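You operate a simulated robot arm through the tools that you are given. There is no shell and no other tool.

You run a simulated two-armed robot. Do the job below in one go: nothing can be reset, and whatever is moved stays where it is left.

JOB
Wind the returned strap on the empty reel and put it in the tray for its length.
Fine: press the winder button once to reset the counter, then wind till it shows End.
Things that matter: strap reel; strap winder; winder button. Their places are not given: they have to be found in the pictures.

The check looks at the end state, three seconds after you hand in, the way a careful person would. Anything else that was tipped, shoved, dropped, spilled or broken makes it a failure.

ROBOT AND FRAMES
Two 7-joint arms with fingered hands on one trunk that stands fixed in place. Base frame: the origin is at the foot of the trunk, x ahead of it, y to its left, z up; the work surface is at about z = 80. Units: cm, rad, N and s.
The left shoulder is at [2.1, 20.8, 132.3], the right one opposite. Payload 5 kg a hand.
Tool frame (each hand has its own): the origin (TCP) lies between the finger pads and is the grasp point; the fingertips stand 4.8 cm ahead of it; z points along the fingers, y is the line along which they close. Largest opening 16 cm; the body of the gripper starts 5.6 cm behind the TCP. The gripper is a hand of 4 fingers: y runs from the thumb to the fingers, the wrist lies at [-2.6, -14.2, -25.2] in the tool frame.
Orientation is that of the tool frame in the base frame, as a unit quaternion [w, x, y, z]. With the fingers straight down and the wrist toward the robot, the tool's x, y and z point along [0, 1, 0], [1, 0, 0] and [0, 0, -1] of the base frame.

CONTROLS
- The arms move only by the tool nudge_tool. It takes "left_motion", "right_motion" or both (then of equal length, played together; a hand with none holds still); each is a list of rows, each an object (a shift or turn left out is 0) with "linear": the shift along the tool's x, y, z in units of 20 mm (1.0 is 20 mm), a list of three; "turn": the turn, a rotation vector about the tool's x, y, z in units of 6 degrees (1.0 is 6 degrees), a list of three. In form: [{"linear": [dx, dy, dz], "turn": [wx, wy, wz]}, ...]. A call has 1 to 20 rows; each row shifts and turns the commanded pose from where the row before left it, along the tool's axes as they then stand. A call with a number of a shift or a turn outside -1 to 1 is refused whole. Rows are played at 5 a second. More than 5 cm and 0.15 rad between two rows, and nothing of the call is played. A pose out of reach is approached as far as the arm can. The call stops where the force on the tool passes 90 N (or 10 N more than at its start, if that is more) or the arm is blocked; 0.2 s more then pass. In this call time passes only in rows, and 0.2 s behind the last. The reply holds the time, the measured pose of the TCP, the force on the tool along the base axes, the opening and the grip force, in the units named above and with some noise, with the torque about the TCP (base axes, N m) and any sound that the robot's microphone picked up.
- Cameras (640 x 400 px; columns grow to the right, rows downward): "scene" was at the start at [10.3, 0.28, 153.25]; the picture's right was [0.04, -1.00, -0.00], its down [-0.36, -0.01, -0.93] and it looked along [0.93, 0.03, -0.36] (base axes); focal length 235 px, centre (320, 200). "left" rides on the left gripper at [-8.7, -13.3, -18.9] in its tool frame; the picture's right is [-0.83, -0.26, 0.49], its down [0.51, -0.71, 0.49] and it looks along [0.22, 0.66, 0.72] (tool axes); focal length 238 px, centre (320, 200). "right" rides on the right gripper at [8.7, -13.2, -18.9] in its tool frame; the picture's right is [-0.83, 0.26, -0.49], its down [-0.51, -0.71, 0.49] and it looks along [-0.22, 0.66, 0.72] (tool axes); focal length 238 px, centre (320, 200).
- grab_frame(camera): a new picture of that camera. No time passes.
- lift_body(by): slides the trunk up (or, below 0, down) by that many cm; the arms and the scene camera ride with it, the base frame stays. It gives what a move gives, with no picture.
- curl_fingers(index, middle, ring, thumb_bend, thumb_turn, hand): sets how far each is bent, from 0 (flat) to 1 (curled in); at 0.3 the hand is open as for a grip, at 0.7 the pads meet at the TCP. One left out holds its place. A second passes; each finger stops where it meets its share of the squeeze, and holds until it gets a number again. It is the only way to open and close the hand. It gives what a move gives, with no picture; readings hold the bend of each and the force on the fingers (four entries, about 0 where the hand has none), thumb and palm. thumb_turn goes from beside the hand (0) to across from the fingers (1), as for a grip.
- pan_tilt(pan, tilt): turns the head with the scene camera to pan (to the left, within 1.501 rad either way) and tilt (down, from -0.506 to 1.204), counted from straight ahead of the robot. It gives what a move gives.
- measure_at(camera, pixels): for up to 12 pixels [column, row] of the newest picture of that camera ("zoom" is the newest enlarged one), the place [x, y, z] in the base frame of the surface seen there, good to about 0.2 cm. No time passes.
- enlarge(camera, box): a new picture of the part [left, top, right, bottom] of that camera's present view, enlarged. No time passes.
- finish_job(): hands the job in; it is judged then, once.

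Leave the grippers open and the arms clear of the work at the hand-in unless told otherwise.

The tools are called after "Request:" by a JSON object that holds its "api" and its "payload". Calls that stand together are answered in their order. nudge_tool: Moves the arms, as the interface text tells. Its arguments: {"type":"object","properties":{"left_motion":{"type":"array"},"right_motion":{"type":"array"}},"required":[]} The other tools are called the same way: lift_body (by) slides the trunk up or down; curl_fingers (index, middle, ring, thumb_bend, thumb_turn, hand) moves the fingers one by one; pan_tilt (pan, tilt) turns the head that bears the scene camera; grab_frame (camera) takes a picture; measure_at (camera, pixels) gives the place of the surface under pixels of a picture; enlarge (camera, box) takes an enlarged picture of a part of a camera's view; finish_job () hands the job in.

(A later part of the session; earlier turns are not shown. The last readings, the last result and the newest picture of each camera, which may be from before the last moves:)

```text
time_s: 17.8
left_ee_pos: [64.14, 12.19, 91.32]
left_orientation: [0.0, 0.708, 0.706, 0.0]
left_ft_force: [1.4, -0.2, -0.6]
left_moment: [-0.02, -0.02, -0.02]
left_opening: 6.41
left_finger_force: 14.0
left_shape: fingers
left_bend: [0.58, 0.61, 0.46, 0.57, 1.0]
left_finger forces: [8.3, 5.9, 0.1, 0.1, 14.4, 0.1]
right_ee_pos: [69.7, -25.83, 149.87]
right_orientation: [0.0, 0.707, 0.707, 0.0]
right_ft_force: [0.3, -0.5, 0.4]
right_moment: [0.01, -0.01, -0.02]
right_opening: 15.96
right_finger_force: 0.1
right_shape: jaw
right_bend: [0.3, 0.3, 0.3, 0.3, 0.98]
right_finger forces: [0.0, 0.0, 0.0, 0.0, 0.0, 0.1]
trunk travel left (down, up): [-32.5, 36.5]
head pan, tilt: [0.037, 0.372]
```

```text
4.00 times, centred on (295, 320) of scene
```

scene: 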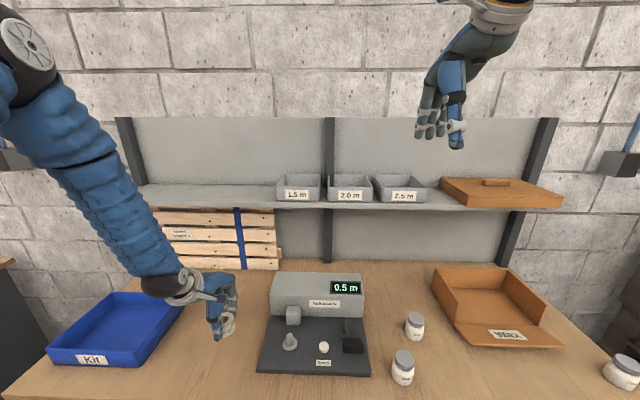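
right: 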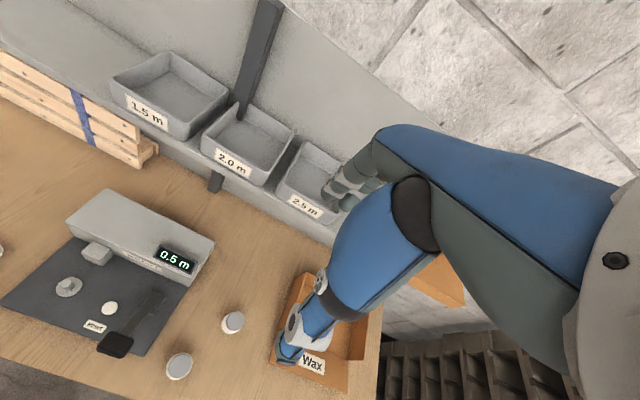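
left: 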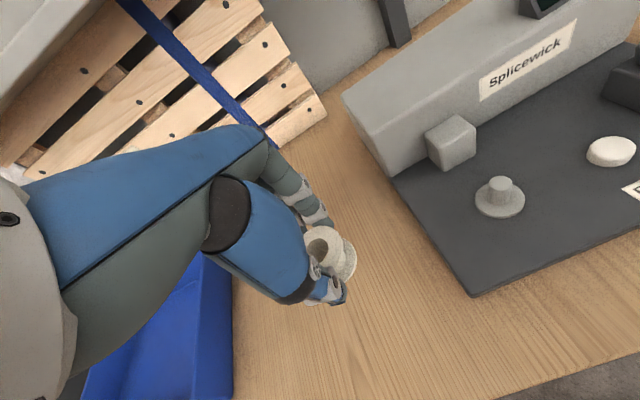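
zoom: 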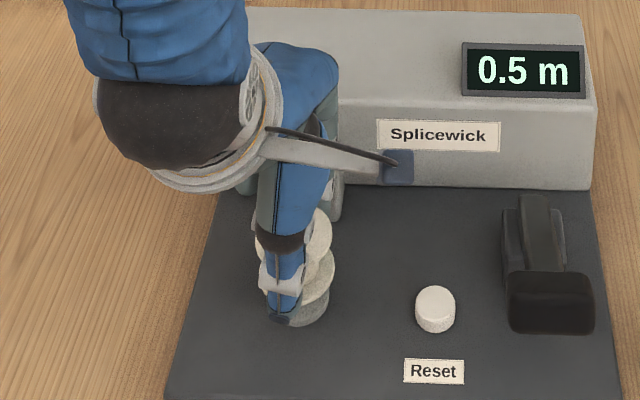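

I see an arc and a dark disc inside the hole. I'll measure their heights to confirm it is the peg.

Request:
{"api": "measure_at", "payload": {"camera": "zoom", "pixels": [[300, 285], [285, 270], [270, 300], [255, 260], [235, 275], [315, 275], [260, 300]]}}

Request:
{"api": "enlarge", "payload": {"camera": "right", "box": [44, 268, 76, 288]}}

```text
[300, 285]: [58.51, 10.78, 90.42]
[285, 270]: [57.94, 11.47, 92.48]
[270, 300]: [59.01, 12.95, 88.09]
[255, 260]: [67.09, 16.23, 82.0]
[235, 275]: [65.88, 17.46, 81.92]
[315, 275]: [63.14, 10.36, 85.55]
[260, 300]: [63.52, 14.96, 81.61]
```

```text
16.00 times, centred on (60, 278) of right
```

zoom: 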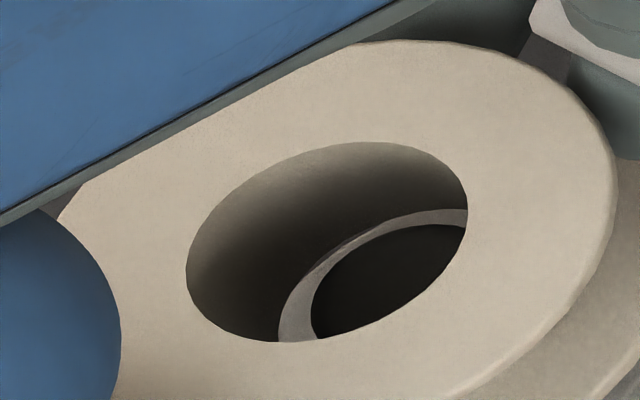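

(That measurement used the wrong zoom.) I'll measure again in the latest right-camera zoom: the dark disc at (390,270), the light ring at (300,300).

Request:
{"api": "measure_at", "payload": {"camera": "zoom", "pixels": [[390, 270], [350, 300], [430, 250], [297, 305], [400, 218], [335, 255], [325, 325], [340, 200]]}}

```text
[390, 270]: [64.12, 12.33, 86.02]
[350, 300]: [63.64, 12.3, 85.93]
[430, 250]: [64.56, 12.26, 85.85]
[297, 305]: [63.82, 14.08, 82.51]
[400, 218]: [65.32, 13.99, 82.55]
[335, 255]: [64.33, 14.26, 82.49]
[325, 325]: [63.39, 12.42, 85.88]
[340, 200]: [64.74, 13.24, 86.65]
```

The dark disc is the peg top at z=86, already inside the hole, with the washer below it at 82.5. I'll descend another 2.2 cm, then a little more to seat it.

Request:
{"api": "nudge_tool", "payload": {"left_motion": [{"linear": [0, 0, 0.4]}, {"linear": [0, 0, 0.4]}, {"linear": [0, 0, 0.3]}, {"linear": [0, 0, 0.1]}, {"linear": [0, 0, 0]}]}}

Request:
{"api": "enlarge", "payload": {"camera": "right", "box": [20, 240, 116, 300]}}

```text
time_s: 19.0
left_ee_pos: [64.07, 11.99, 88.9]
left_orientation: [0.001, 0.708, 0.706, 0.0]
left_ft_force: [-5.6, 0.6, 2.9]
left_moment: [0.07, -0.22, 0.11]
left_opening: 6.4
left_finger_force: 18.7
left_shape: fingers
left_bend: [0.59, 0.62, 0.46, 0.57, 1.0]
left_finger forces: [7.6, 14.1, 0.1, 0.1, 15.9, 0.0]
right_ee_pos: [69.49, -25.74, 149.93]
right_orientation: [0.001, 0.707, 0.707, 0.0]
right_ft_force: [-0.4, 0.0, 0.4]
right_moment: [0.0, 0.0, 0.0]
right_opening: 15.96
right_finger_force: 0.1
right_shape: jaw
right_bend: [0.3, 0.3, 0.3, 0.3, 0.98]
right_finger forces: [0.0, 0.0, 0.1, 0.1, 0.0, 0.0]
trunk travel left (down, up): [-32.5, 36.5]
head pan, tilt: [0.037, 0.372]
```

```text
6.67 times, centred on (68, 270) of right
```

zoom: 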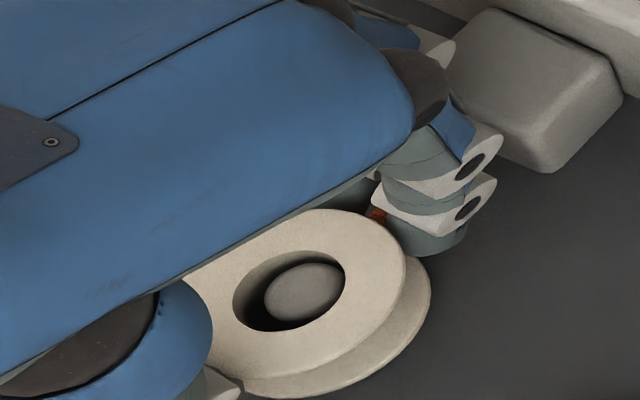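

The reel is around the peg and the force rise says it is seated at the washer. Something reddish shows near (377,213), possibly the strap end. I'll look closer before releasing.

Request:
{"api": "enlarge", "payload": {"camera": "right", "box": [50, 262, 98, 292]}}

Request:
{"api": "enlarge", "payload": {"camera": "left", "box": [300, 190, 396, 280]}}

Request:
{"api": "grab_frame", "payload": {"camera": "scene"}}

```text
13.33 times, centred on (74, 277) of right
```

zoom: 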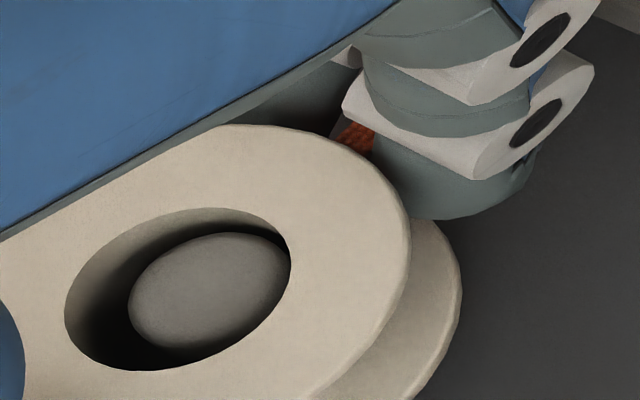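

```text
4.44 times, centred on (348, 235) of left
```

zoom: 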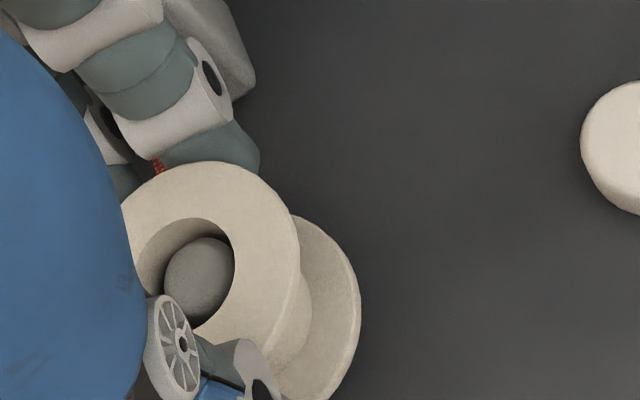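

```text
taken
```

scene: 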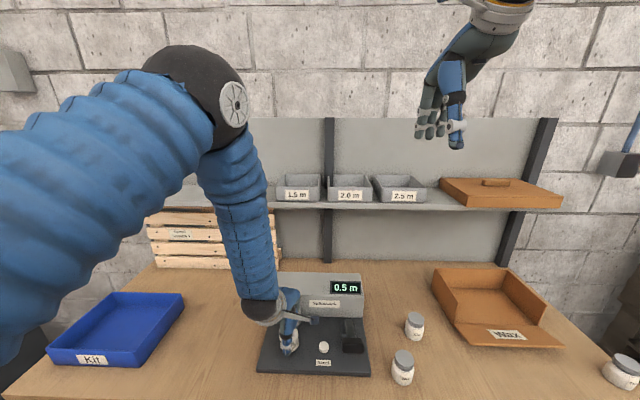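

A red strap now spans from the feed block to the reel, passing between my index and middle fingers. I'll open the fingers slightly to let the reel go.

Request:
{"api": "curl_fingers", "payload": {"hand": "left", "index": 0.53, "middle": 0.53, "ring": 0.46, "thumb_bend": 0.5}}

Request:
{"api": "enlarge", "payload": {"camera": "right", "box": [20, 240, 116, 300]}}

Request:
{"api": "enlarge", "payload": {"camera": "left", "box": [270, 160, 400, 290]}}

```text
time_s: 20.0
left_ee_pos: [63.97, 12.03, 88.89]
left_orientation: [0.0, 0.708, 0.706, 0.0]
left_ft_force: [-15.3, 2.8, 1.2]
left_moment: [0.05, 0.11, 0.46]
left_opening: 8.44
left_finger_force: 7.0
left_shape: fingers
left_bend: [0.53, 0.6, 0.46, 0.5, 1.0]
left_finger forces: [0.1, 14.6, 0.0, 0.0, 0.0, 0.0]
right_ee_pos: [69.54, -25.76, 149.96]
right_orientation: [0.0, 0.707, 0.707, 0.001]
right_ft_force: [0.2, 0.2, 0.2]
right_moment: [-0.01, -0.01, -0.02]
right_opening: 15.98
right_finger_force: 0.0
right_shape: jaw
right_bend: [0.3, 0.3, 0.3, 0.3, 0.98]
right_finger forces: [0.1, 0.1, 0.0, 0.0, 0.0, 0.0]
trunk travel left (down, up): [-32.5, 36.5]
head pan, tilt: [0.037, 0.372]
```

```text
6.67 times, centred on (68, 270) of right
```

zoom: 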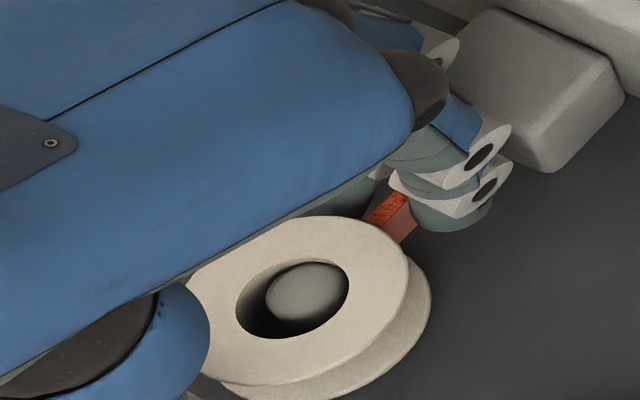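

```text
3.08 times, centred on (335, 225) of left
```

zoom: 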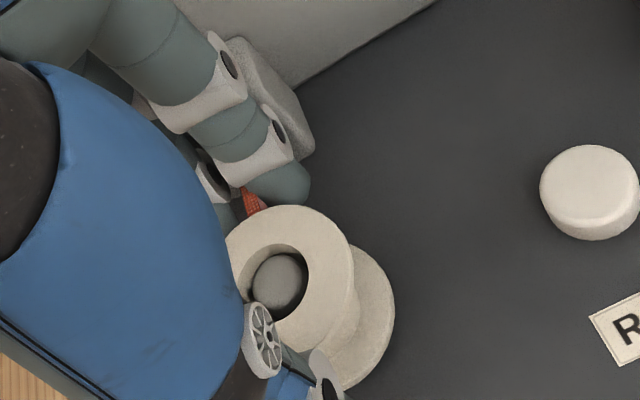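

The middle finger is still at bend 0.60 with 14.6 N: it's pushing outward against the strap. I'll take that load off by commanding it back to 0.60 rather than forcing it open.

Request:
{"api": "curl_fingers", "payload": {"hand": "left", "middle": 0.6}}

Request:
{"api": "enlarge", "payload": {"camera": "right", "box": [50, 250, 114, 290]}}

```text
time_s: 21.0
left_ee_pos: [64.07, 11.95, 88.84]
left_orientation: [0.0, 0.707, 0.707, -0.001]
left_ft_force: [-2.6, 0.4, 4.7]
left_moment: [0.08, -0.25, 0.06]
left_opening: 8.46
left_finger_force: 3.0
left_shape: fingers
left_bend: [0.53, 0.61, 0.46, 0.5, 1.0]
left_finger forces: [0.1, 6.2, 0.1, 0.0, 0.0, 0.0]
right_ee_pos: [69.72, -25.82, 149.96]
right_orientation: [-0.001, 0.707, 0.707, 0.0]
right_ft_force: [-0.1, 0.0, -0.1]
right_moment: [-0.01, -0.03, 0.02]
right_opening: 15.96
right_finger_force: 0.1
right_shape: jaw
right_bend: [0.3, 0.3, 0.3, 0.3, 0.98]
right_finger forces: [0.1, 0.0, 0.0, 0.0, 0.0, 0.0]
trunk travel left (down, up): [-32.5, 36.5]
head pan, tilt: [0.037, 0.372]
```

```text
10.00 times, centred on (82, 270) of right
```

zoom: 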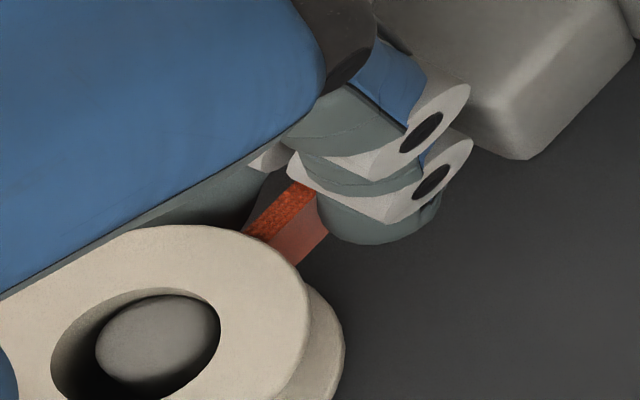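

Load dropped. I'll ease the hand straight up in small steps and check that the reel stays.

Request:
{"api": "nudge_tool", "payload": {"left_motion": [{"linear": [0, 0, -0.2]}, {"linear": [0, 0, -0.2]}, {"linear": [0, 0, -0.2]}, {"linear": [0, 0, 0]}]}}

Request:
{"api": "enlarge", "payload": {"camera": "right", "box": [20, 240, 116, 300]}}

```text
time_s: 22.0
left_ee_pos: [64.15, 12.08, 90.11]
left_orientation: [0.0, 0.708, 0.706, -0.001]
left_ft_force: [0.4, 0.3, -0.3]
left_moment: [-0.02, 0.0, 0.03]
left_opening: 8.48
left_finger_force: 0.1
left_shape: fingers
left_bend: [0.53, 0.6, 0.46, 0.5, 1.0]
left_finger forces: [0.1, 0.0, 0.1, 0.0, 0.0, 0.0]
right_ee_pos: [69.66, -25.92, 149.94]
right_orientation: [0.0, 0.707, 0.707, 0.0]
right_ft_force: [0.1, 0.1, 1.0]
right_moment: [-0.02, -0.01, 0.01]
right_opening: 15.95
right_finger_force: 0.1
right_shape: jaw
right_bend: [0.3, 0.3, 0.3, 0.3, 0.98]
right_finger forces: [0.1, 0.0, 0.0, 0.1, 0.0, 0.0]
trunk travel left (down, up): [-32.5, 36.5]
head pan, tilt: [0.037, 0.372]
```

```text
6.67 times, centred on (68, 270) of right
```

zoom: 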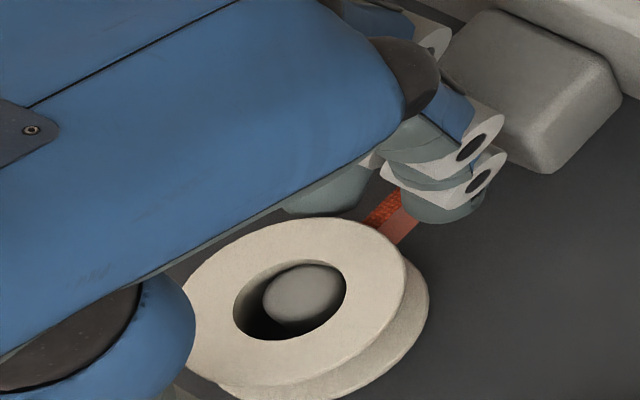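

Free of load and the reel stays on the spindle. I'll lift 14 cm straight up.

Request:
{"api": "nudge_tool", "payload": {"left_motion": [{"linear": [0, 0, -0.5]}, {"linear": [0, 0, -0.8]}, {"linear": [0, 0, -1]}, {"linear": [0, 0, -1]}, {"linear": [0, 0, -1]}, {"linear": [0, 0, -1]}, {"linear": [0, 0, -1]}, {"linear": [0, 0, -1]}, {"linear": [0, 0, 0]}]}}

Request:
{"api": "enlarge", "payload": {"camera": "right", "box": [0, 200, 200, 350]}}

Request:
{"api": "enlarge", "payload": {"camera": "left", "box": [260, 100, 640, 340]}}

```text
time_s: 24.0
left_ee_pos: [64.07, 12.07, 104.69]
left_orientation: [0.0, 0.708, 0.707, -0.001]
left_ft_force: [0.5, -0.2, -0.1]
left_moment: [-0.01, -0.01, 0.03]
left_opening: 8.45
left_finger_force: 0.0
left_shape: fingers
left_bend: [0.53, 0.6, 0.46, 0.5, 1.0]
left_finger forces: [0.0, 0.0, 0.1, 0.1, 0.0, 0.1]
right_ee_pos: [69.66, -25.77, 149.9]
right_orientation: [-0.001, 0.707, 0.707, -0.001]
right_ft_force: [-0.1, -0.5, -0.8]
right_moment: [-0.03, 0.02, 0.0]
right_opening: 15.97
right_finger_force: 0.1
right_shape: jaw
right_bend: [0.3, 0.3, 0.3, 0.3, 0.98]
right_finger forces: [0.0, 0.0, 0.0, 0.0, 0.0, 0.1]
trunk travel left (down, up): [-32.5, 36.5]
head pan, tilt: [0.037, 0.372]
```

```text
2.67 times, centred on (100, 275) of right
```

zoom: 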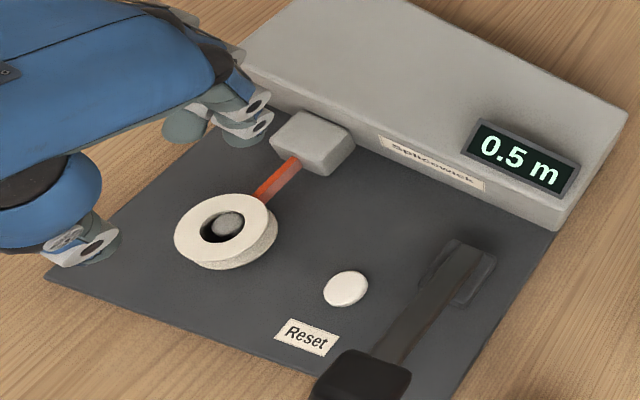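

```text
1.67 times, centred on (450, 220) of left
```

zoom: 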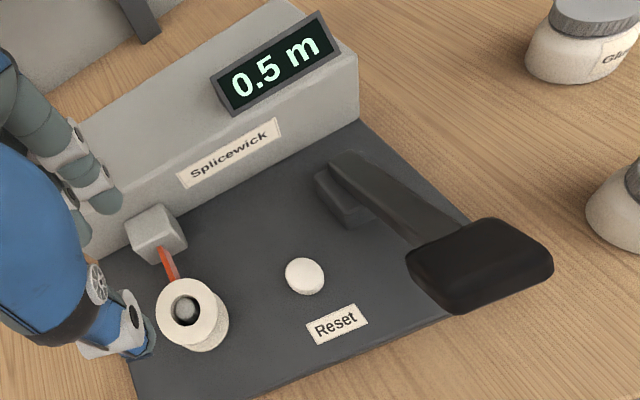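

The reel is seated with the red strap leading to it. Next is the Reset button at (63.0, 0.8, 83.4). I'll shape the left hand into a pointer (index straight, middle and ring curled) at this height and measure the fingertip.

Request:
{"api": "curl_fingers", "payload": {"hand": "left", "index": 0.52, "middle": 0.95, "ring": 0.95, "thumb_bend": 0.35}}

Request:
{"api": "enlarge", "payload": {"camera": "right", "box": [0, 180, 200, 320]}}

Request:
{"api": "enlarge", "payload": {"camera": "scene", "box": [220, 230, 370, 370]}}

Request:
{"api": "enlarge", "payload": {"camera": "left", "box": [230, 130, 420, 330]}}

```text
time_s: 25.0
left_ee_pos: [64.08, 12.16, 104.64]
left_orientation: [0.001, 0.708, 0.706, 0.0]
left_ft_force: [1.2, -0.5, 0.2]
left_moment: [0.01, 0.0, -0.05]
left_opening: 11.62
left_finger_force: 0.1
left_shape: fingers
left_bend: [0.52, 0.95, 0.95, 0.35, 0.98]
left_finger forces: [0.1, 0.0, 0.0, 0.0, 0.0, 0.0]
right_ee_pos: [69.66, -25.8, 149.93]
right_orientation: [0.0, 0.707, 0.707, 0.0]
right_ft_force: [0.2, 0.1, 0.3]
right_moment: [0.0, 0.03, -0.02]
right_opening: 15.98
right_finger_force: 0.1
right_shape: jaw
right_bend: [0.3, 0.3, 0.3, 0.3, 0.98]
right_finger forces: [0.0, 0.0, 0.1, 0.1, 0.0, 0.0]
trunk travel left (down, up): [-32.5, 36.5]
head pan, tilt: [0.037, 0.372]
```

```text
2.86 times, centred on (100, 250) of right
```

zoom: 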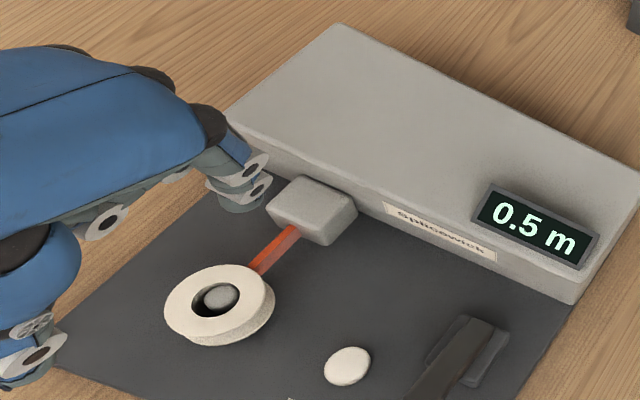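

```text
2.86 times, centred on (295, 300) of scene
```

zoom: 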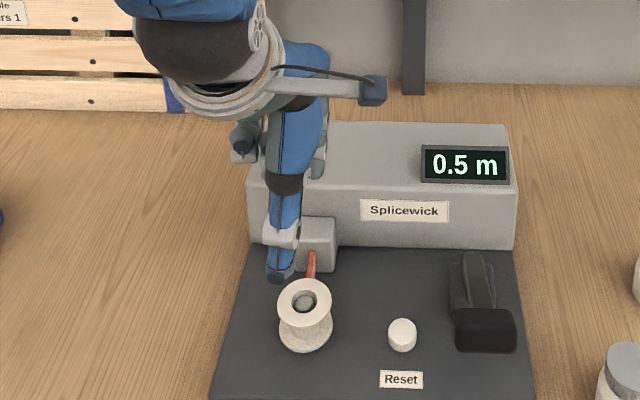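

```text
2.00 times, centred on (325, 230) of left
```

zoom: 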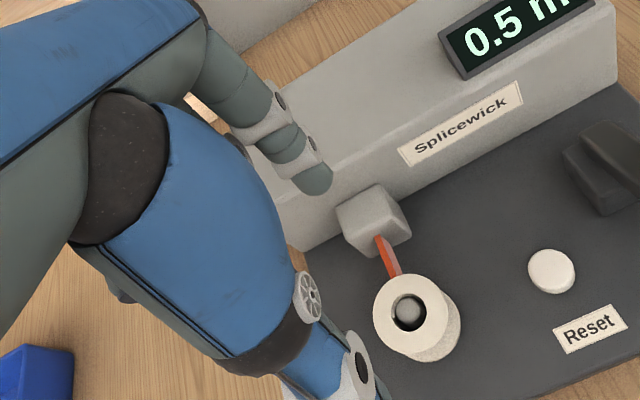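

Index tip appears at (320,188) in this left zoom. I'll measure it and the thumb tip.

Request:
{"api": "measure_at", "payload": {"camera": "zoom", "pixels": [[320, 190], [328, 180], [310, 180], [305, 192], [325, 170], [360, 380], [550, 270]]}}

Request:
{"api": "grab_frame", "payload": {"camera": "right"}}

Request:
{"api": "measure_at", "payload": {"camera": "right", "pixels": [[84, 252], [78, 251], [89, 250], [84, 254], [84, 248]]}}

```text
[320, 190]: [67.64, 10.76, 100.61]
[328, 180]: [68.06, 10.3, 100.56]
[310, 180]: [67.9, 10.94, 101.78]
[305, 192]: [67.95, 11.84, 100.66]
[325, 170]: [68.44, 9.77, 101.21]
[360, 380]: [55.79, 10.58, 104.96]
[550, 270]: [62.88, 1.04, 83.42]
```

```text
taken
```

right: 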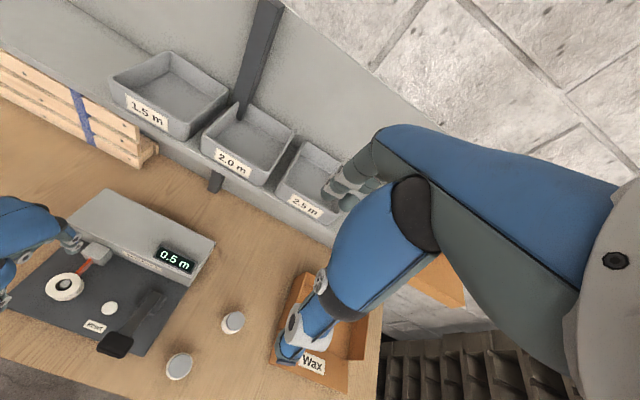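

```text
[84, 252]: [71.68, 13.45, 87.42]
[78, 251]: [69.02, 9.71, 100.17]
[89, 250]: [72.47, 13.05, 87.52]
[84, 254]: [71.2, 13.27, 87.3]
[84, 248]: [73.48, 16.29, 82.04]
```

Index tip sits at about (+4.6, −1.4, −4.9) from the TCP. I'll move the TCP to (58.4, 2.2) so the tip is over the button, then lower to about 2.5 cm above it.

Request:
{"api": "nudge_tool", "payload": {"left_motion": [{"linear": [-0.6, -0.6, 0]}, {"linear": [-0.9, -0.6, 0]}, {"linear": [-0.9, -0.6, 0]}, {"linear": [-0.9, -0.55, 0]}, {"linear": [-0.9, -0.5, 0]}, {"linear": [-0.75, 0, 0]}, {"linear": [0, 0, 0]}, {"linear": [0, 0, 0.8]}, {"linear": [0, 0, 1]}, {"linear": [0, 0, 1]}, {"linear": [0, 0, 1]}, {"linear": [0, 0, 1]}, {"linear": [0, 0, 1]}, {"linear": [0, 0, 1]}, {"linear": [0, 0, 0]}]}}

Request:
{"api": "enlarge", "payload": {"camera": "right", "box": [20, 210, 220, 350]}}

Request:
{"api": "enlarge", "payload": {"camera": "left", "box": [230, 130, 420, 330]}}

Request:
{"api": "enlarge", "payload": {"camera": "scene", "box": [240, 270, 390, 380]}}

```text
time_s: 28.2
left_ee_pos: [58.26, 2.12, 91.16]
left_orientation: [0.001, 0.707, 0.707, 0.0]
left_ft_force: [-1.2, 0.2, 1.4]
left_moment: [0.01, 0.02, 0.0]
left_opening: 11.64
left_finger_force: 0.0
left_shape: fingers
left_bend: [0.52, 0.95, 0.95, 0.35, 0.98]
left_finger forces: [0.1, 0.0, 0.0, 0.1, 0.0, 0.0]
right_ee_pos: [69.65, -25.85, 150.01]
right_orientation: [0.0, 0.707, 0.707, 0.0]
right_ft_force: [-0.5, -0.4, 0.3]
right_moment: [0.03, -0.04, -0.01]
right_opening: 15.97
right_finger_force: 0.1
right_shape: jaw
right_bend: [0.3, 0.3, 0.3, 0.3, 0.98]
right_finger forces: [0.1, 0.0, 0.0, 0.0, 0.0, 0.0]
trunk travel left (down, up): [-32.5, 36.5]
head pan, tilt: [0.037, 0.372]
```

```text
2.86 times, centred on (120, 280) of right
```

zoom: 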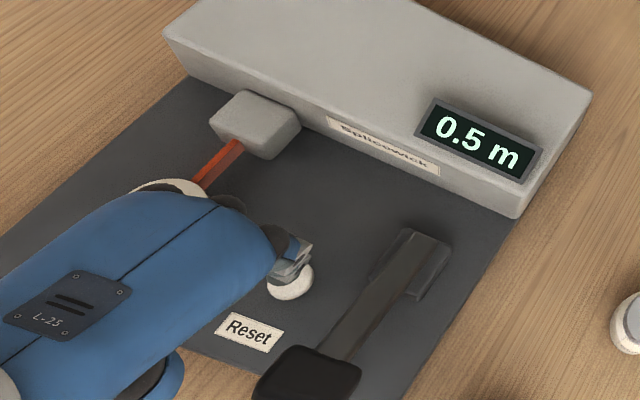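

```text
2.00 times, centred on (325, 230) of left
```

zoom: 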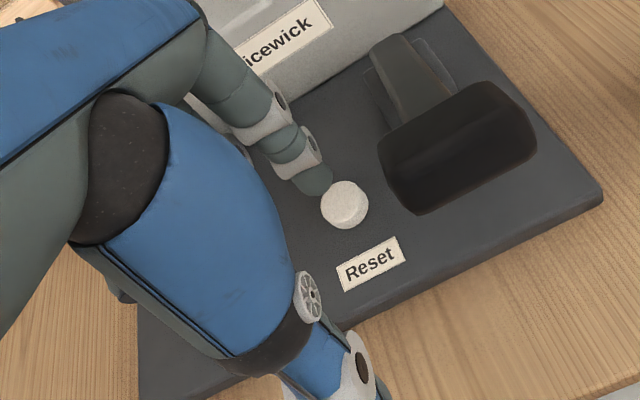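

```text
3.64 times, centred on (315, 325) of scene
```

zoom: 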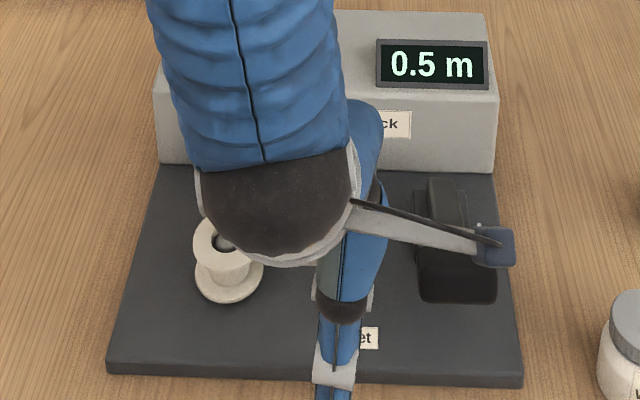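

The tip is above the button about 2.9 cm up. I'll lower 2.4 cm to just above it.

Request:
{"api": "nudge_tool", "payload": {"left_motion": [{"linear": [0, 0, 0.5]}, {"linear": [0, 0, 0.4]}, {"linear": [0, 0, 0.3]}, {"linear": [0, 0, 0]}]}}

Request:
{"api": "enlarge", "payload": {"camera": "right", "box": [80, 280, 144, 330]}}

Request:
{"api": "enlarge", "payload": {"camera": "left", "box": [270, 180, 390, 260]}}

```text
time_s: 29.2
left_ee_pos: [58.4, 2.13, 88.72]
left_orientation: [0.0, 0.707, 0.707, 0.0]
left_ft_force: [0.5, -0.2, 1.5]
left_moment: [-0.02, -0.05, -0.03]
left_opening: 11.66
left_finger_force: 0.9
left_shape: fingers
left_bend: [0.52, 0.95, 0.95, 0.35, 0.98]
left_finger forces: [0.9, 0.0, 0.0, 0.1, 0.0, 0.1]
right_ee_pos: [69.7, -25.66, 150.05]
right_orientation: [0.0, 0.707, 0.707, 0.0]
right_ft_force: [-0.6, -0.5, -1.2]
right_moment: [-0.01, -0.01, 0.03]
right_opening: 15.96
right_finger_force: 0.0
right_shape: jaw
right_bend: [0.3, 0.3, 0.3, 0.3, 0.98]
right_finger forces: [0.0, 0.0, 0.0, 0.0, 0.0, 0.0]
trunk travel left (down, up): [-32.5, 36.5]
head pan, tilt: [0.037, 0.372]
```

```text
8.00 times, centred on (112, 305) of right
```

zoom: 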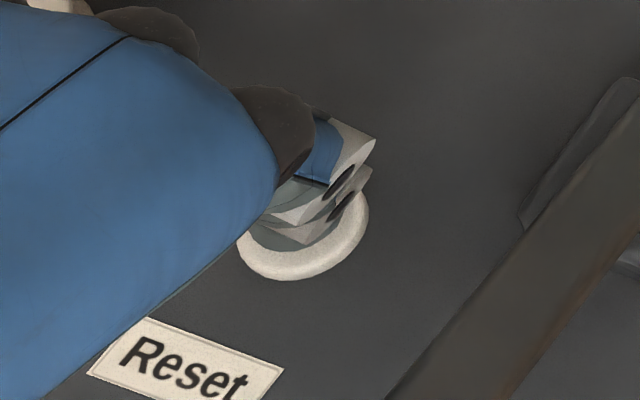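

```text
5.00 times, centred on (330, 220) of left
```

zoom: 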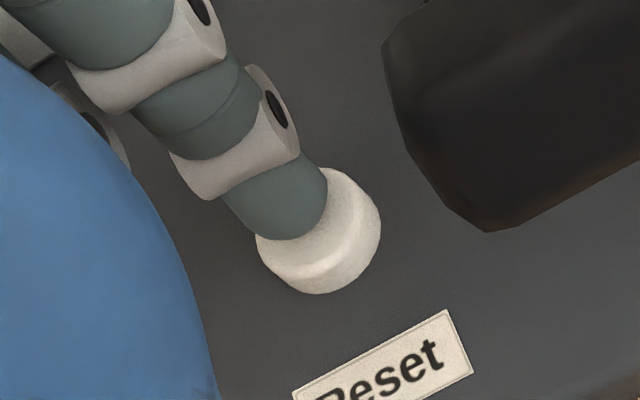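

Light contact (0.9 N), tip on the button. I'll press down in 1–2 mm steps.

Request:
{"api": "nudge_tool", "payload": {"left_motion": [{"linear": [0, 0, 0.1]}, {"linear": [0, 0, 0.08]}, {"linear": [0, 0, 0]}]}}

Request:
{"api": "enlarge", "payload": {"camera": "right", "box": [80, 230, 220, 330]}}

```text
time_s: 30.0
left_ee_pos: [58.45, 2.16, 88.43]
left_orientation: [0.0, 0.708, 0.706, 0.0]
left_ft_force: [0.3, -1.7, 2.3]
left_moment: [-0.1, -0.1, -0.02]
left_opening: 11.67
left_finger_force: 1.2
left_shape: fingers
left_bend: [0.52, 0.95, 0.95, 0.35, 0.98]
left_finger forces: [2.6, 0.0, 0.1, 0.0, 0.0, 0.0]
right_ee_pos: [69.59, -25.81, 149.89]
right_orientation: [0.0, 0.707, 0.707, 0.0]
right_ft_force: [-0.1, 0.3, 0.9]
right_moment: [-0.02, -0.03, 0.01]
right_opening: 15.96
right_finger_force: 0.1
right_shape: jaw
right_bend: [0.3, 0.3, 0.3, 0.3, 0.98]
right_finger forces: [0.0, 0.1, 0.1, 0.1, 0.0, 0.1]
trunk travel left (down, up): [-32.5, 36.5]
head pan, tilt: [0.037, 0.372]
heard: click
```

```text
4.00 times, centred on (150, 280) of right
```

zoom: 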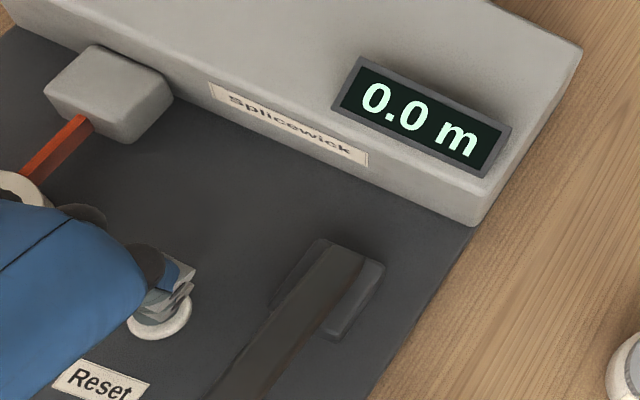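

I heard a click and the display reads 0.0 m. I'll lift straight off, then move the left hand up and to the left, clear of the work.

Request:
{"api": "nudge_tool", "payload": {"left_motion": [{"linear": [0, 0, -0.5]}, {"linear": [0, 0, -1]}, {"linear": [0, 0, -1]}, {"linear": [0, 0, -1]}, {"linear": [0, 0, -1]}, {"linear": [0, 0, -1]}, {"linear": [0, 0, -1]}, {"linear": [0, 0, -1]}, {"linear": [0, 0, -1]}, {"linear": [0.6, 0.3, -0.8]}, {"linear": [0.9, 0.3, -0.6]}, {"linear": [0.9, 0.3, -0.6]}, {"linear": [0.9, 0.3, -0.6]}, {"linear": [0.9, 0.3, -0.6]}, {"linear": [0.9, 0.3, -0.6]}, {"linear": [0.9, 0.3, -0.6]}, {"linear": [0.9, 0.3, -0.6]}, {"linear": [0.9, 0.3, -0.6]}, {"linear": [0.9, 0.3, -0.6]}, {"linear": [0.6, 0, 0]}]}}

Request:
{"api": "grab_frame", "payload": {"camera": "left"}}

Request:
{"api": "grab_frame", "payload": {"camera": "scene"}}

```text
time_s: 34.2
left_ee_pos: [64.44, 20.89, 117.92]
left_orientation: [-0.001, 0.708, 0.707, 0.0]
left_ft_force: [-0.7, 0.0, 0.0]
left_moment: [-0.03, 0.06, -0.02]
left_opening: 11.68
left_finger_force: 0.1
left_shape: fingers
left_bend: [0.52, 0.95, 0.95, 0.35, 0.98]
left_finger forces: [0.0, 0.0, 0.0, 0.1, 0.0, 0.0]
right_ee_pos: [69.58, -25.71, 150.01]
right_orientation: [0.0, 0.707, 0.707, 0.0]
right_ft_force: [-0.4, 0.0, 0.0]
right_moment: [-0.05, 0.02, 0.03]
right_opening: 15.94
right_finger_force: 0.2
right_shape: jaw
right_bend: [0.3, 0.3, 0.3, 0.3, 0.98]
right_finger forces: [0.0, 0.0, 0.0, 0.1, 0.0, 0.0]
trunk travel left (down, up): [-32.5, 36.5]
head pan, tilt: [0.037, 0.372]
```

```text
taken
```

left: 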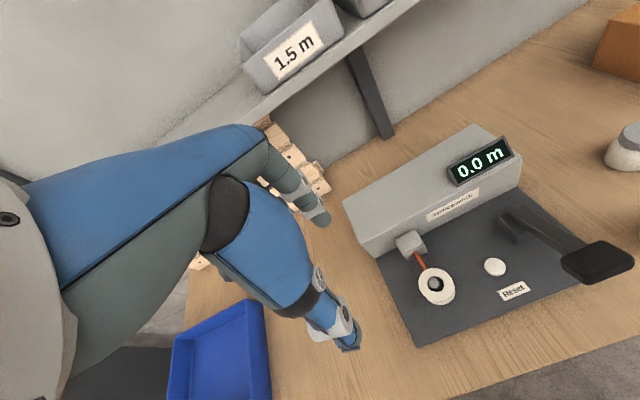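

```text
taken
```

scene: 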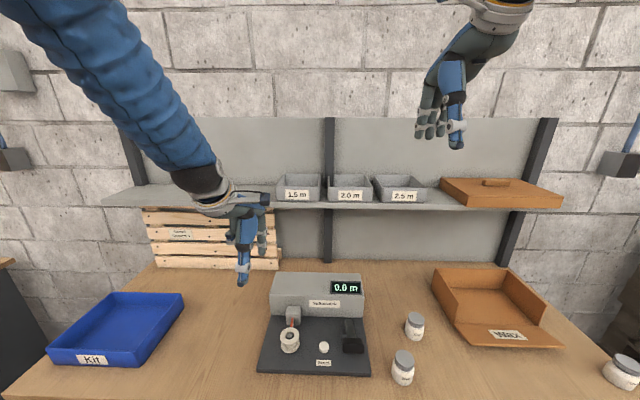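

The left camera sees the display, reel and lever clearly. Now the right hand: I'll close its fingers into a bunch and bring it above the lever paddle (56, −7, 94).

Request:
{"api": "curl_fingers", "payload": {"hand": "right", "index": 0.68, "middle": 0.68, "ring": 0.68, "thumb_bend": 0.68}}

Request:
{"api": "nudge_tool", "payload": {"right_motion": [{"linear": [0.47, -0.34, 0.9]}, {"linear": [0.47, -0.34, 0.9]}, {"linear": [0.47, -0.34, 0.9]}, {"linear": [0.47, -0.34, 0.9]}, {"linear": [0.47, -0.34, 0.9]}, {"linear": [0.47, -0.34, 0.9]}, {"linear": [0.47, -0.34, 0.9]}, {"linear": [0.47, -0.34, 0.9]}, {"linear": [0.47, -0.34, 0.9]}, {"linear": [0.47, -0.34, 0.9]}, {"linear": [0.47, -0.34, 0.9]}, {"linear": [0.47, -0.34, 0.9]}, {"linear": [0.47, -0.34, 0.9]}, {"linear": [0.47, -0.34, 0.9]}, {"linear": [0.47, -0.34, 0.9]}, {"linear": [0.47, -0.34, 0.9]}, {"linear": [0.47, -0.34, 0.9]}, {"linear": [0.47, -0.34, 0.9]}, {"linear": [0.47, -0.34, 0.9]}, {"linear": [0.47, -0.34, 0.9]}]}}

Request:
{"api": "grab_frame", "payload": {"camera": "left"}}

Request:
{"api": "grab_frame", "payload": {"camera": "scene"}}

Request:
{"api": "grab_frame", "payload": {"camera": "right"}}

```text
time_s: 35.2
left_ee_pos: [64.42, 20.84, 117.77]
left_orientation: [0.0, 0.708, 0.706, 0.0]
left_ft_force: [-0.1, 0.4, 0.8]
left_moment: [-0.03, -0.04, -0.01]
left_opening: 11.67
left_finger_force: 0.1
left_shape: fingers
left_bend: [0.52, 0.95, 0.95, 0.35, 0.98]
left_finger forces: [0.1, 0.0, 0.0, 0.0, 0.1, 0.1]
right_ee_pos: [69.65, -25.76, 149.92]
right_orientation: [0.0, 0.707, 0.707, 0.0]
right_ft_force: [-0.4, -1.0, 0.1]
right_moment: [0.02, -0.04, 0.0]
right_opening: 2.08
right_finger_force: 0.0
right_shape: fingers
right_bend: [0.68, 0.68, 0.68, 0.68, 0.98]
right_finger forces: [0.0, 0.1, 0.0, 0.0, 0.0, 0.1]
trunk travel left (down, up): [-32.5, 36.5]
head pan, tilt: [0.037, 0.372]
```

```text
time_s: 39.4
left_ee_pos: [64.44, 20.9, 117.73]
left_orientation: [0.0, 0.708, 0.707, -0.001]
left_ft_force: [0.0, 0.7, -1.2]
left_moment: [-0.07, 0.02, -0.04]
left_opening: 11.67
left_finger_force: 0.0
left_shape: fingers
left_bend: [0.52, 0.95, 0.95, 0.35, 0.98]
left_finger forces: [0.1, 0.0, 0.0, 0.1, 0.0, 0.0]
right_ee_pos: [56.06, -6.76, 113.77]
right_orientation: [0.0, 0.708, 0.707, 0.0]
right_ft_force: [0.9, 1.4, -0.3]
right_moment: [-0.08, 0.03, 0.02]
right_opening: 2.08
right_finger_force: 0.1
right_shape: fingers
right_bend: [0.68, 0.68, 0.68, 0.68, 0.98]
right_finger forces: [0.0, 0.0, 0.1, 0.0, 0.1, 0.0]
trunk travel left (down, up): [-32.5, 36.5]
head pan, tilt: [0.037, 0.372]
```

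```text
taken
```

left: 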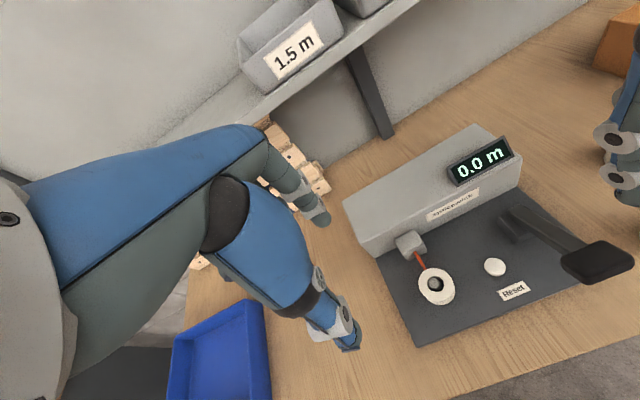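

```text
taken
```

scene: 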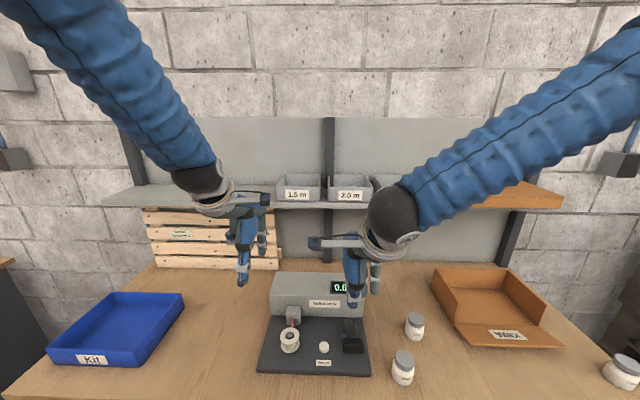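

```text
taken
```

right: 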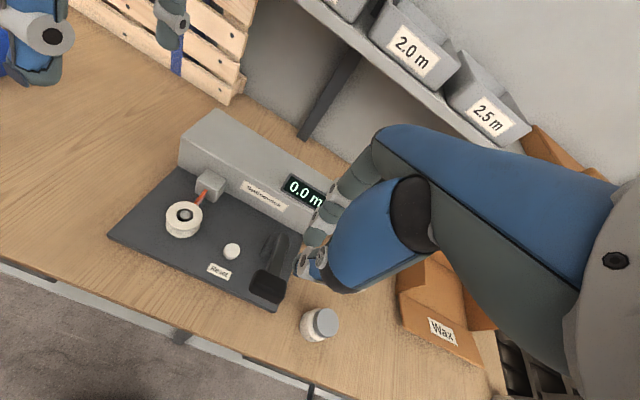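

I'm above the paddle. I'll lower 12.5 cm so the fingertips are about 2 cm above the paddle, then check.

Request:
{"api": "nudge_tool", "payload": {"right_motion": [{"linear": [0, 0, 0.8]}, {"linear": [0, 0, 1]}, {"linear": [0, 0, 1]}, {"linear": [0, 0, 1]}, {"linear": [0, 0, 1]}, {"linear": [0, 0, 0.9]}, {"linear": [0, 0, 0.5]}, {"linear": [0, 0, 0]}]}}

Request:
{"api": "enlarge", "payload": {"camera": "left", "box": [400, 120, 640, 320]}}

Request:
{"api": "enlarge", "payload": {"camera": "scene", "box": [270, 270, 420, 380]}}

Request:
{"api": "grab_frame", "payload": {"camera": "right"}}

```text
time_s: 41.2
left_ee_pos: [64.42, 20.67, 117.79]
left_orientation: [0.001, 0.708, 0.706, 0.0]
left_ft_force: [0.2, -0.4, 0.0]
left_moment: [0.02, -0.02, -0.03]
left_opening: 11.66
left_finger_force: 0.0
left_shape: fingers
left_bend: [0.52, 0.95, 0.95, 0.35, 0.98]
left_finger forces: [0.0, 0.0, 0.0, 0.1, 0.1, 0.0]
right_ee_pos: [56.03, -6.98, 101.46]
right_orientation: [-0.001, 0.707, 0.707, -0.001]
right_ft_force: [-0.7, 0.3, -0.3]
right_moment: [-0.01, 0.02, -0.03]
right_opening: 2.05
right_finger_force: 0.0
right_shape: fingers
right_bend: [0.68, 0.68, 0.68, 0.68, 0.98]
right_finger forces: [0.0, 0.0, 0.0, 0.1, 0.0, 0.1]
trunk travel left (down, up): [-32.5, 36.5]
head pan, tilt: [0.037, 0.372]
```

```text
2.00 times, centred on (520, 220) of left
```

zoom: 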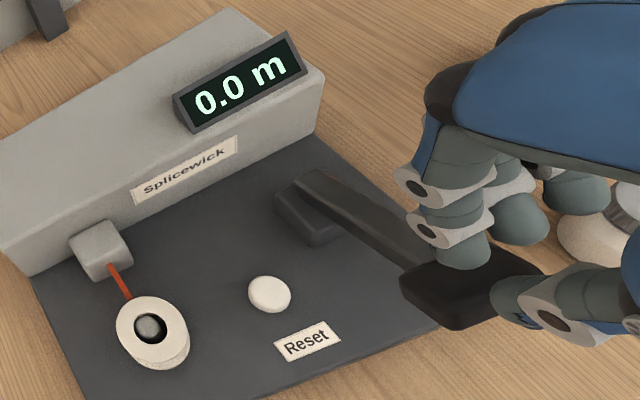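

```text
3.64 times, centred on (345, 325) of scene
```

zoom: 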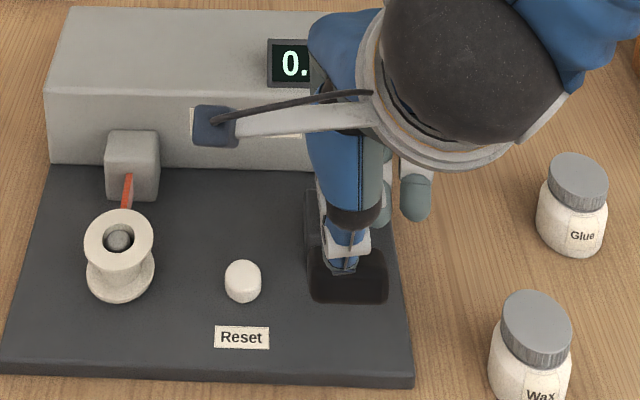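

```text
taken
```

right: 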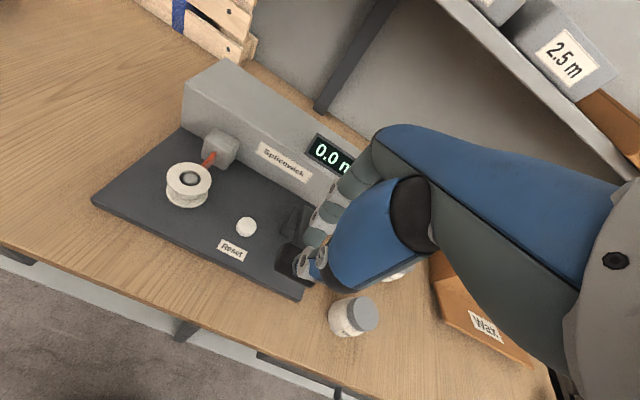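

I'll measure the right index tip and thumb tip relative to the paddle from the left camera.

Request:
{"api": "grab_frame", "payload": {"camera": "left"}}

Request:
{"api": "measure_at", "payload": {"camera": "left", "pixels": [[592, 250], [592, 246], [612, 270], [620, 274], [585, 265], [572, 260], [621, 238]]}}

```text
taken
```

left: 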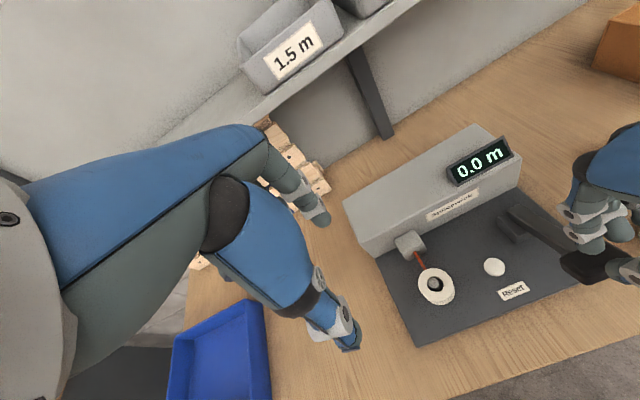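

```text
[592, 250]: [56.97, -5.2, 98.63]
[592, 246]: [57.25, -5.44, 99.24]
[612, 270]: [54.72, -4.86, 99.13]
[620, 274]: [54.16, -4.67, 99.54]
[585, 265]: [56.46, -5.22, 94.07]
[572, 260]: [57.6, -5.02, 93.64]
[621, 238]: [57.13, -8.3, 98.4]
```

Index and middle fingers are both over the paddle, while the ring finger would go past its edge. I'll curl the ring finger away and lower 3.4 cm to near contact.

Request:
{"api": "curl_fingers", "payload": {"hand": "right", "ring": 0.95}}

Request:
{"api": "nudge_tool", "payload": {"right_motion": [{"linear": [0, 0, 0.5]}, {"linear": [0, 0, 0.5]}, {"linear": [0, 0, 0.4]}, {"linear": [0, 0, 0.3]}, {"linear": [0, 0, 0]}]}}

Request:
{"api": "enlarge", "payload": {"camera": "left", "box": [400, 120, 640, 320]}}

```text
time_s: 42.2
left_ee_pos: [64.37, 20.78, 117.81]
left_orientation: [0.001, 0.708, 0.707, -0.001]
left_ft_force: [-0.1, 0.5, -0.3]
left_moment: [0.0, 0.01, -0.02]
left_opening: 11.68
left_finger_force: 0.1
left_shape: fingers
left_bend: [0.52, 0.95, 0.95, 0.35, 0.98]
left_finger forces: [0.1, 0.0, 0.0, 0.0, 0.0, 0.1]
right_ee_pos: [56.07, -6.86, 101.3]
right_orientation: [-0.001, 0.708, 0.707, 0.001]
right_ft_force: [-0.3, 1.0, -0.3]
right_moment: [0.0, 0.01, -0.01]
right_opening: 2.06
right_finger_force: 0.1
right_shape: fingers
right_bend: [0.68, 0.68, 0.95, 0.68, 0.98]
right_finger forces: [0.0, 0.1, 0.2, 0.0, 0.0, 0.0]
trunk travel left (down, up): [-32.5, 36.5]
head pan, tilt: [0.037, 0.372]
```

```text
time_s: 43.4
left_ee_pos: [64.5, 20.73, 117.82]
left_orientation: [0.0, 0.708, 0.706, -0.001]
left_ft_force: [0.4, -0.3, 0.6]
left_moment: [0.0, -0.02, -0.03]
left_opening: 11.68
left_finger_force: 0.2
left_shape: fingers
left_bend: [0.52, 0.95, 0.95, 0.35, 0.98]
left_finger forces: [0.1, 0.1, 0.0, 0.1, 0.0, 0.0]
right_ee_pos: [56.0, -6.99, 98.03]
right_orientation: [-0.001, 0.707, 0.707, 0.0]
right_ft_force: [-2.1, -0.2, 1.5]
right_moment: [0.03, 0.13, 0.02]
right_opening: 2.22
right_finger_force: 1.4
right_shape: fingers
right_bend: [0.68, 0.68, 0.95, 0.67, 0.98]
right_finger forces: [0.0, 0.5, 0.0, 0.0, 2.5, 0.0]
trunk travel left (down, up): [-32.5, 36.5]
head pan, tilt: [0.037, 0.372]
```

```text
2.00 times, centred on (520, 220) of left
```

zoom: 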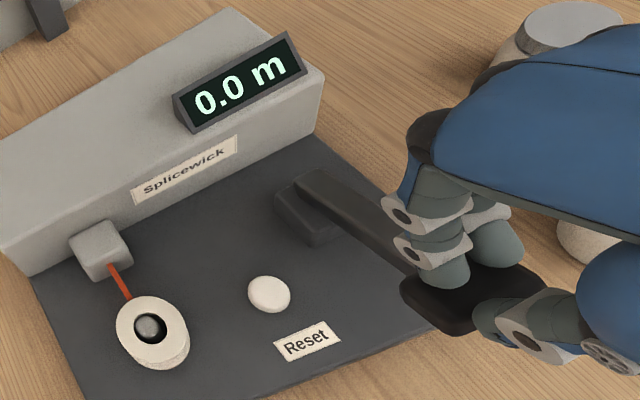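

Contact made with about 2 N. I'll press the paddle down 1.2 cm in steps and watch the display.

Request:
{"api": "nudge_tool", "payload": {"right_motion": [{"linear": [0, 0, 0.2]}, {"linear": [0, 0, 0.2]}, {"linear": [0, 0, 0.2]}]}}

Request:
{"api": "enlarge", "payload": {"camera": "left", "box": [400, 120, 640, 320]}}

```text
time_s: 44.2
left_ee_pos: [64.38, 20.71, 117.87]
left_orientation: [0.0, 0.708, 0.706, 0.001]
left_ft_force: [-0.2, -0.8, 0.6]
left_moment: [0.01, 0.01, 0.03]
left_opening: 11.65
left_finger_force: 0.0
left_shape: fingers
left_bend: [0.52, 0.95, 0.95, 0.35, 0.98]
left_finger forces: [0.0, 0.0, 0.0, 0.0, 0.1, 0.0]
right_ee_pos: [55.92, -6.91, 96.94]
right_orientation: [0.0, 0.708, 0.706, 0.0]
right_ft_force: [-5.3, -0.3, 3.5]
right_moment: [-0.01, 0.32, 0.04]
right_opening: 2.62
right_finger_force: 3.9
right_shape: fingers
right_bend: [0.68, 0.68, 0.95, 0.66, 0.97]
right_finger forces: [0.0, 1.0, 0.1, 0.0, 6.6, 0.1]
trunk travel left (down, up): [-32.5, 36.5]
head pan, tilt: [0.037, 0.372]
```

```text
2.00 times, centred on (520, 220) of left
```

zoom: 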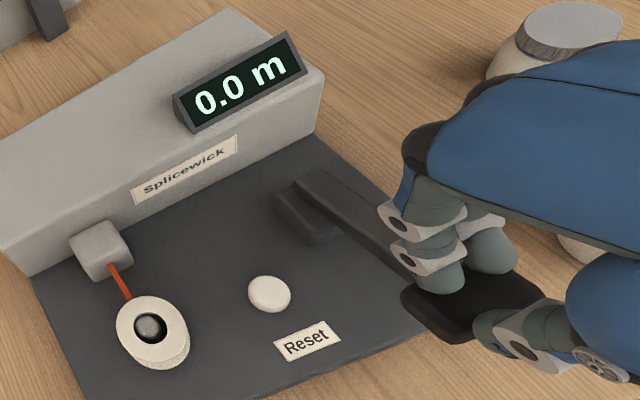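

The lever is moving down with light resistance and the counter still shows 0.0. I'll press further.

Request:
{"api": "nudge_tool", "payload": {"right_motion": [{"linear": [0, 0, 0.2]}, {"linear": [0, 0, 0.2]}, {"linear": [0, 0, 0.2]}, {"linear": [0, 0, 0.2]}]}}

Request:
{"api": "enlarge", "payload": {"camera": "left", "box": [400, 120, 640, 320]}}

```text
time_s: 45.2
left_ee_pos: [64.38, 20.82, 117.82]
left_orientation: [0.0, 0.708, 0.706, -0.001]
left_ft_force: [-0.4, 0.2, -0.2]
left_moment: [0.0, 0.01, 0.01]
left_opening: 11.67
left_finger_force: 0.1
left_shape: fingers
left_bend: [0.52, 0.95, 0.95, 0.35, 0.98]
left_finger forces: [0.0, 0.1, 0.0, 0.1, 0.1, 0.0]
right_ee_pos: [55.96, -6.93, 95.36]
right_orientation: [0.0, 0.707, 0.707, 0.0]
right_ft_force: [-8.5, 0.9, 4.6]
right_moment: [0.09, 0.41, 0.09]
right_opening: 2.84
right_finger_force: 5.3
right_shape: fingers
right_bend: [0.69, 0.68, 0.95, 0.64, 0.97]
right_finger forces: [2.4, 1.1, 0.1, 0.1, 7.0, 0.0]
trunk travel left (down, up): [-32.5, 36.5]
head pan, tilt: [0.037, 0.372]
```

```text
2.00 times, centred on (520, 220) of left
```

zoom: 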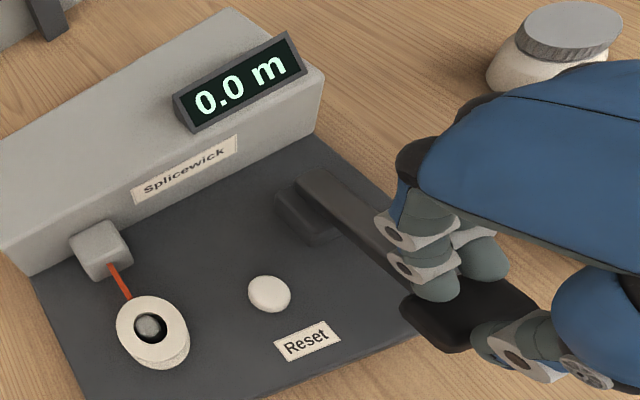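

Still 0.0 m, and the paddle follows. I'll press another 1.6 cm.

Request:
{"api": "nudge_tool", "payload": {"right_motion": [{"linear": [0, 0, 0.2]}, {"linear": [0, 0, 0.2]}, {"linear": [0, 0, 0.2]}, {"linear": [0, 0, 0.2]}]}}

Request:
{"api": "enlarge", "payload": {"camera": "left", "box": [400, 120, 640, 320]}}

```text
time_s: 46.2
left_ee_pos: [64.41, 20.69, 117.85]
left_orientation: [0.0, 0.708, 0.707, 0.001]
left_ft_force: [0.4, -0.1, 0.2]
left_moment: [0.01, 0.02, -0.02]
left_opening: 11.67
left_finger_force: 0.0
left_shape: fingers
left_bend: [0.52, 0.95, 0.95, 0.35, 0.98]
left_finger forces: [0.0, 0.0, 0.0, 0.1, 0.0, 0.0]
right_ee_pos: [56.09, -6.89, 93.63]
right_orientation: [0.0, 0.708, 0.706, 0.001]
right_ft_force: [-0.9, -0.9, 4.1]
right_moment: [-0.11, -0.02, 0.01]
right_opening: 2.27
right_finger_force: 4.1
right_shape: fingers
right_bend: [0.68, 0.68, 0.95, 0.67, 0.97]
right_finger forces: [0.1, 5.5, 0.1, 0.0, 2.5, 0.0]
trunk travel left (down, up): [-32.5, 36.5]
head pan, tilt: [0.037, 0.372]
```

```text
2.00 times, centred on (520, 220) of left
```

zoom: 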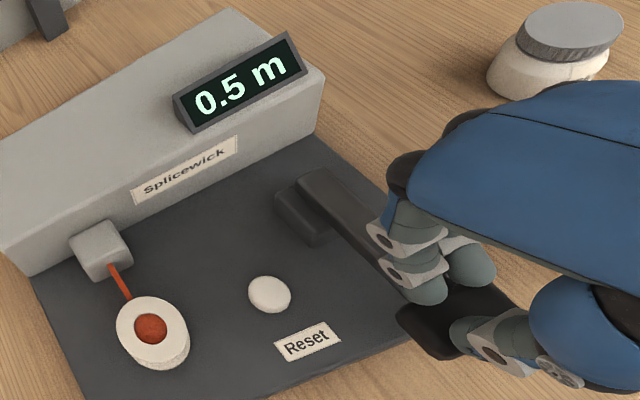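

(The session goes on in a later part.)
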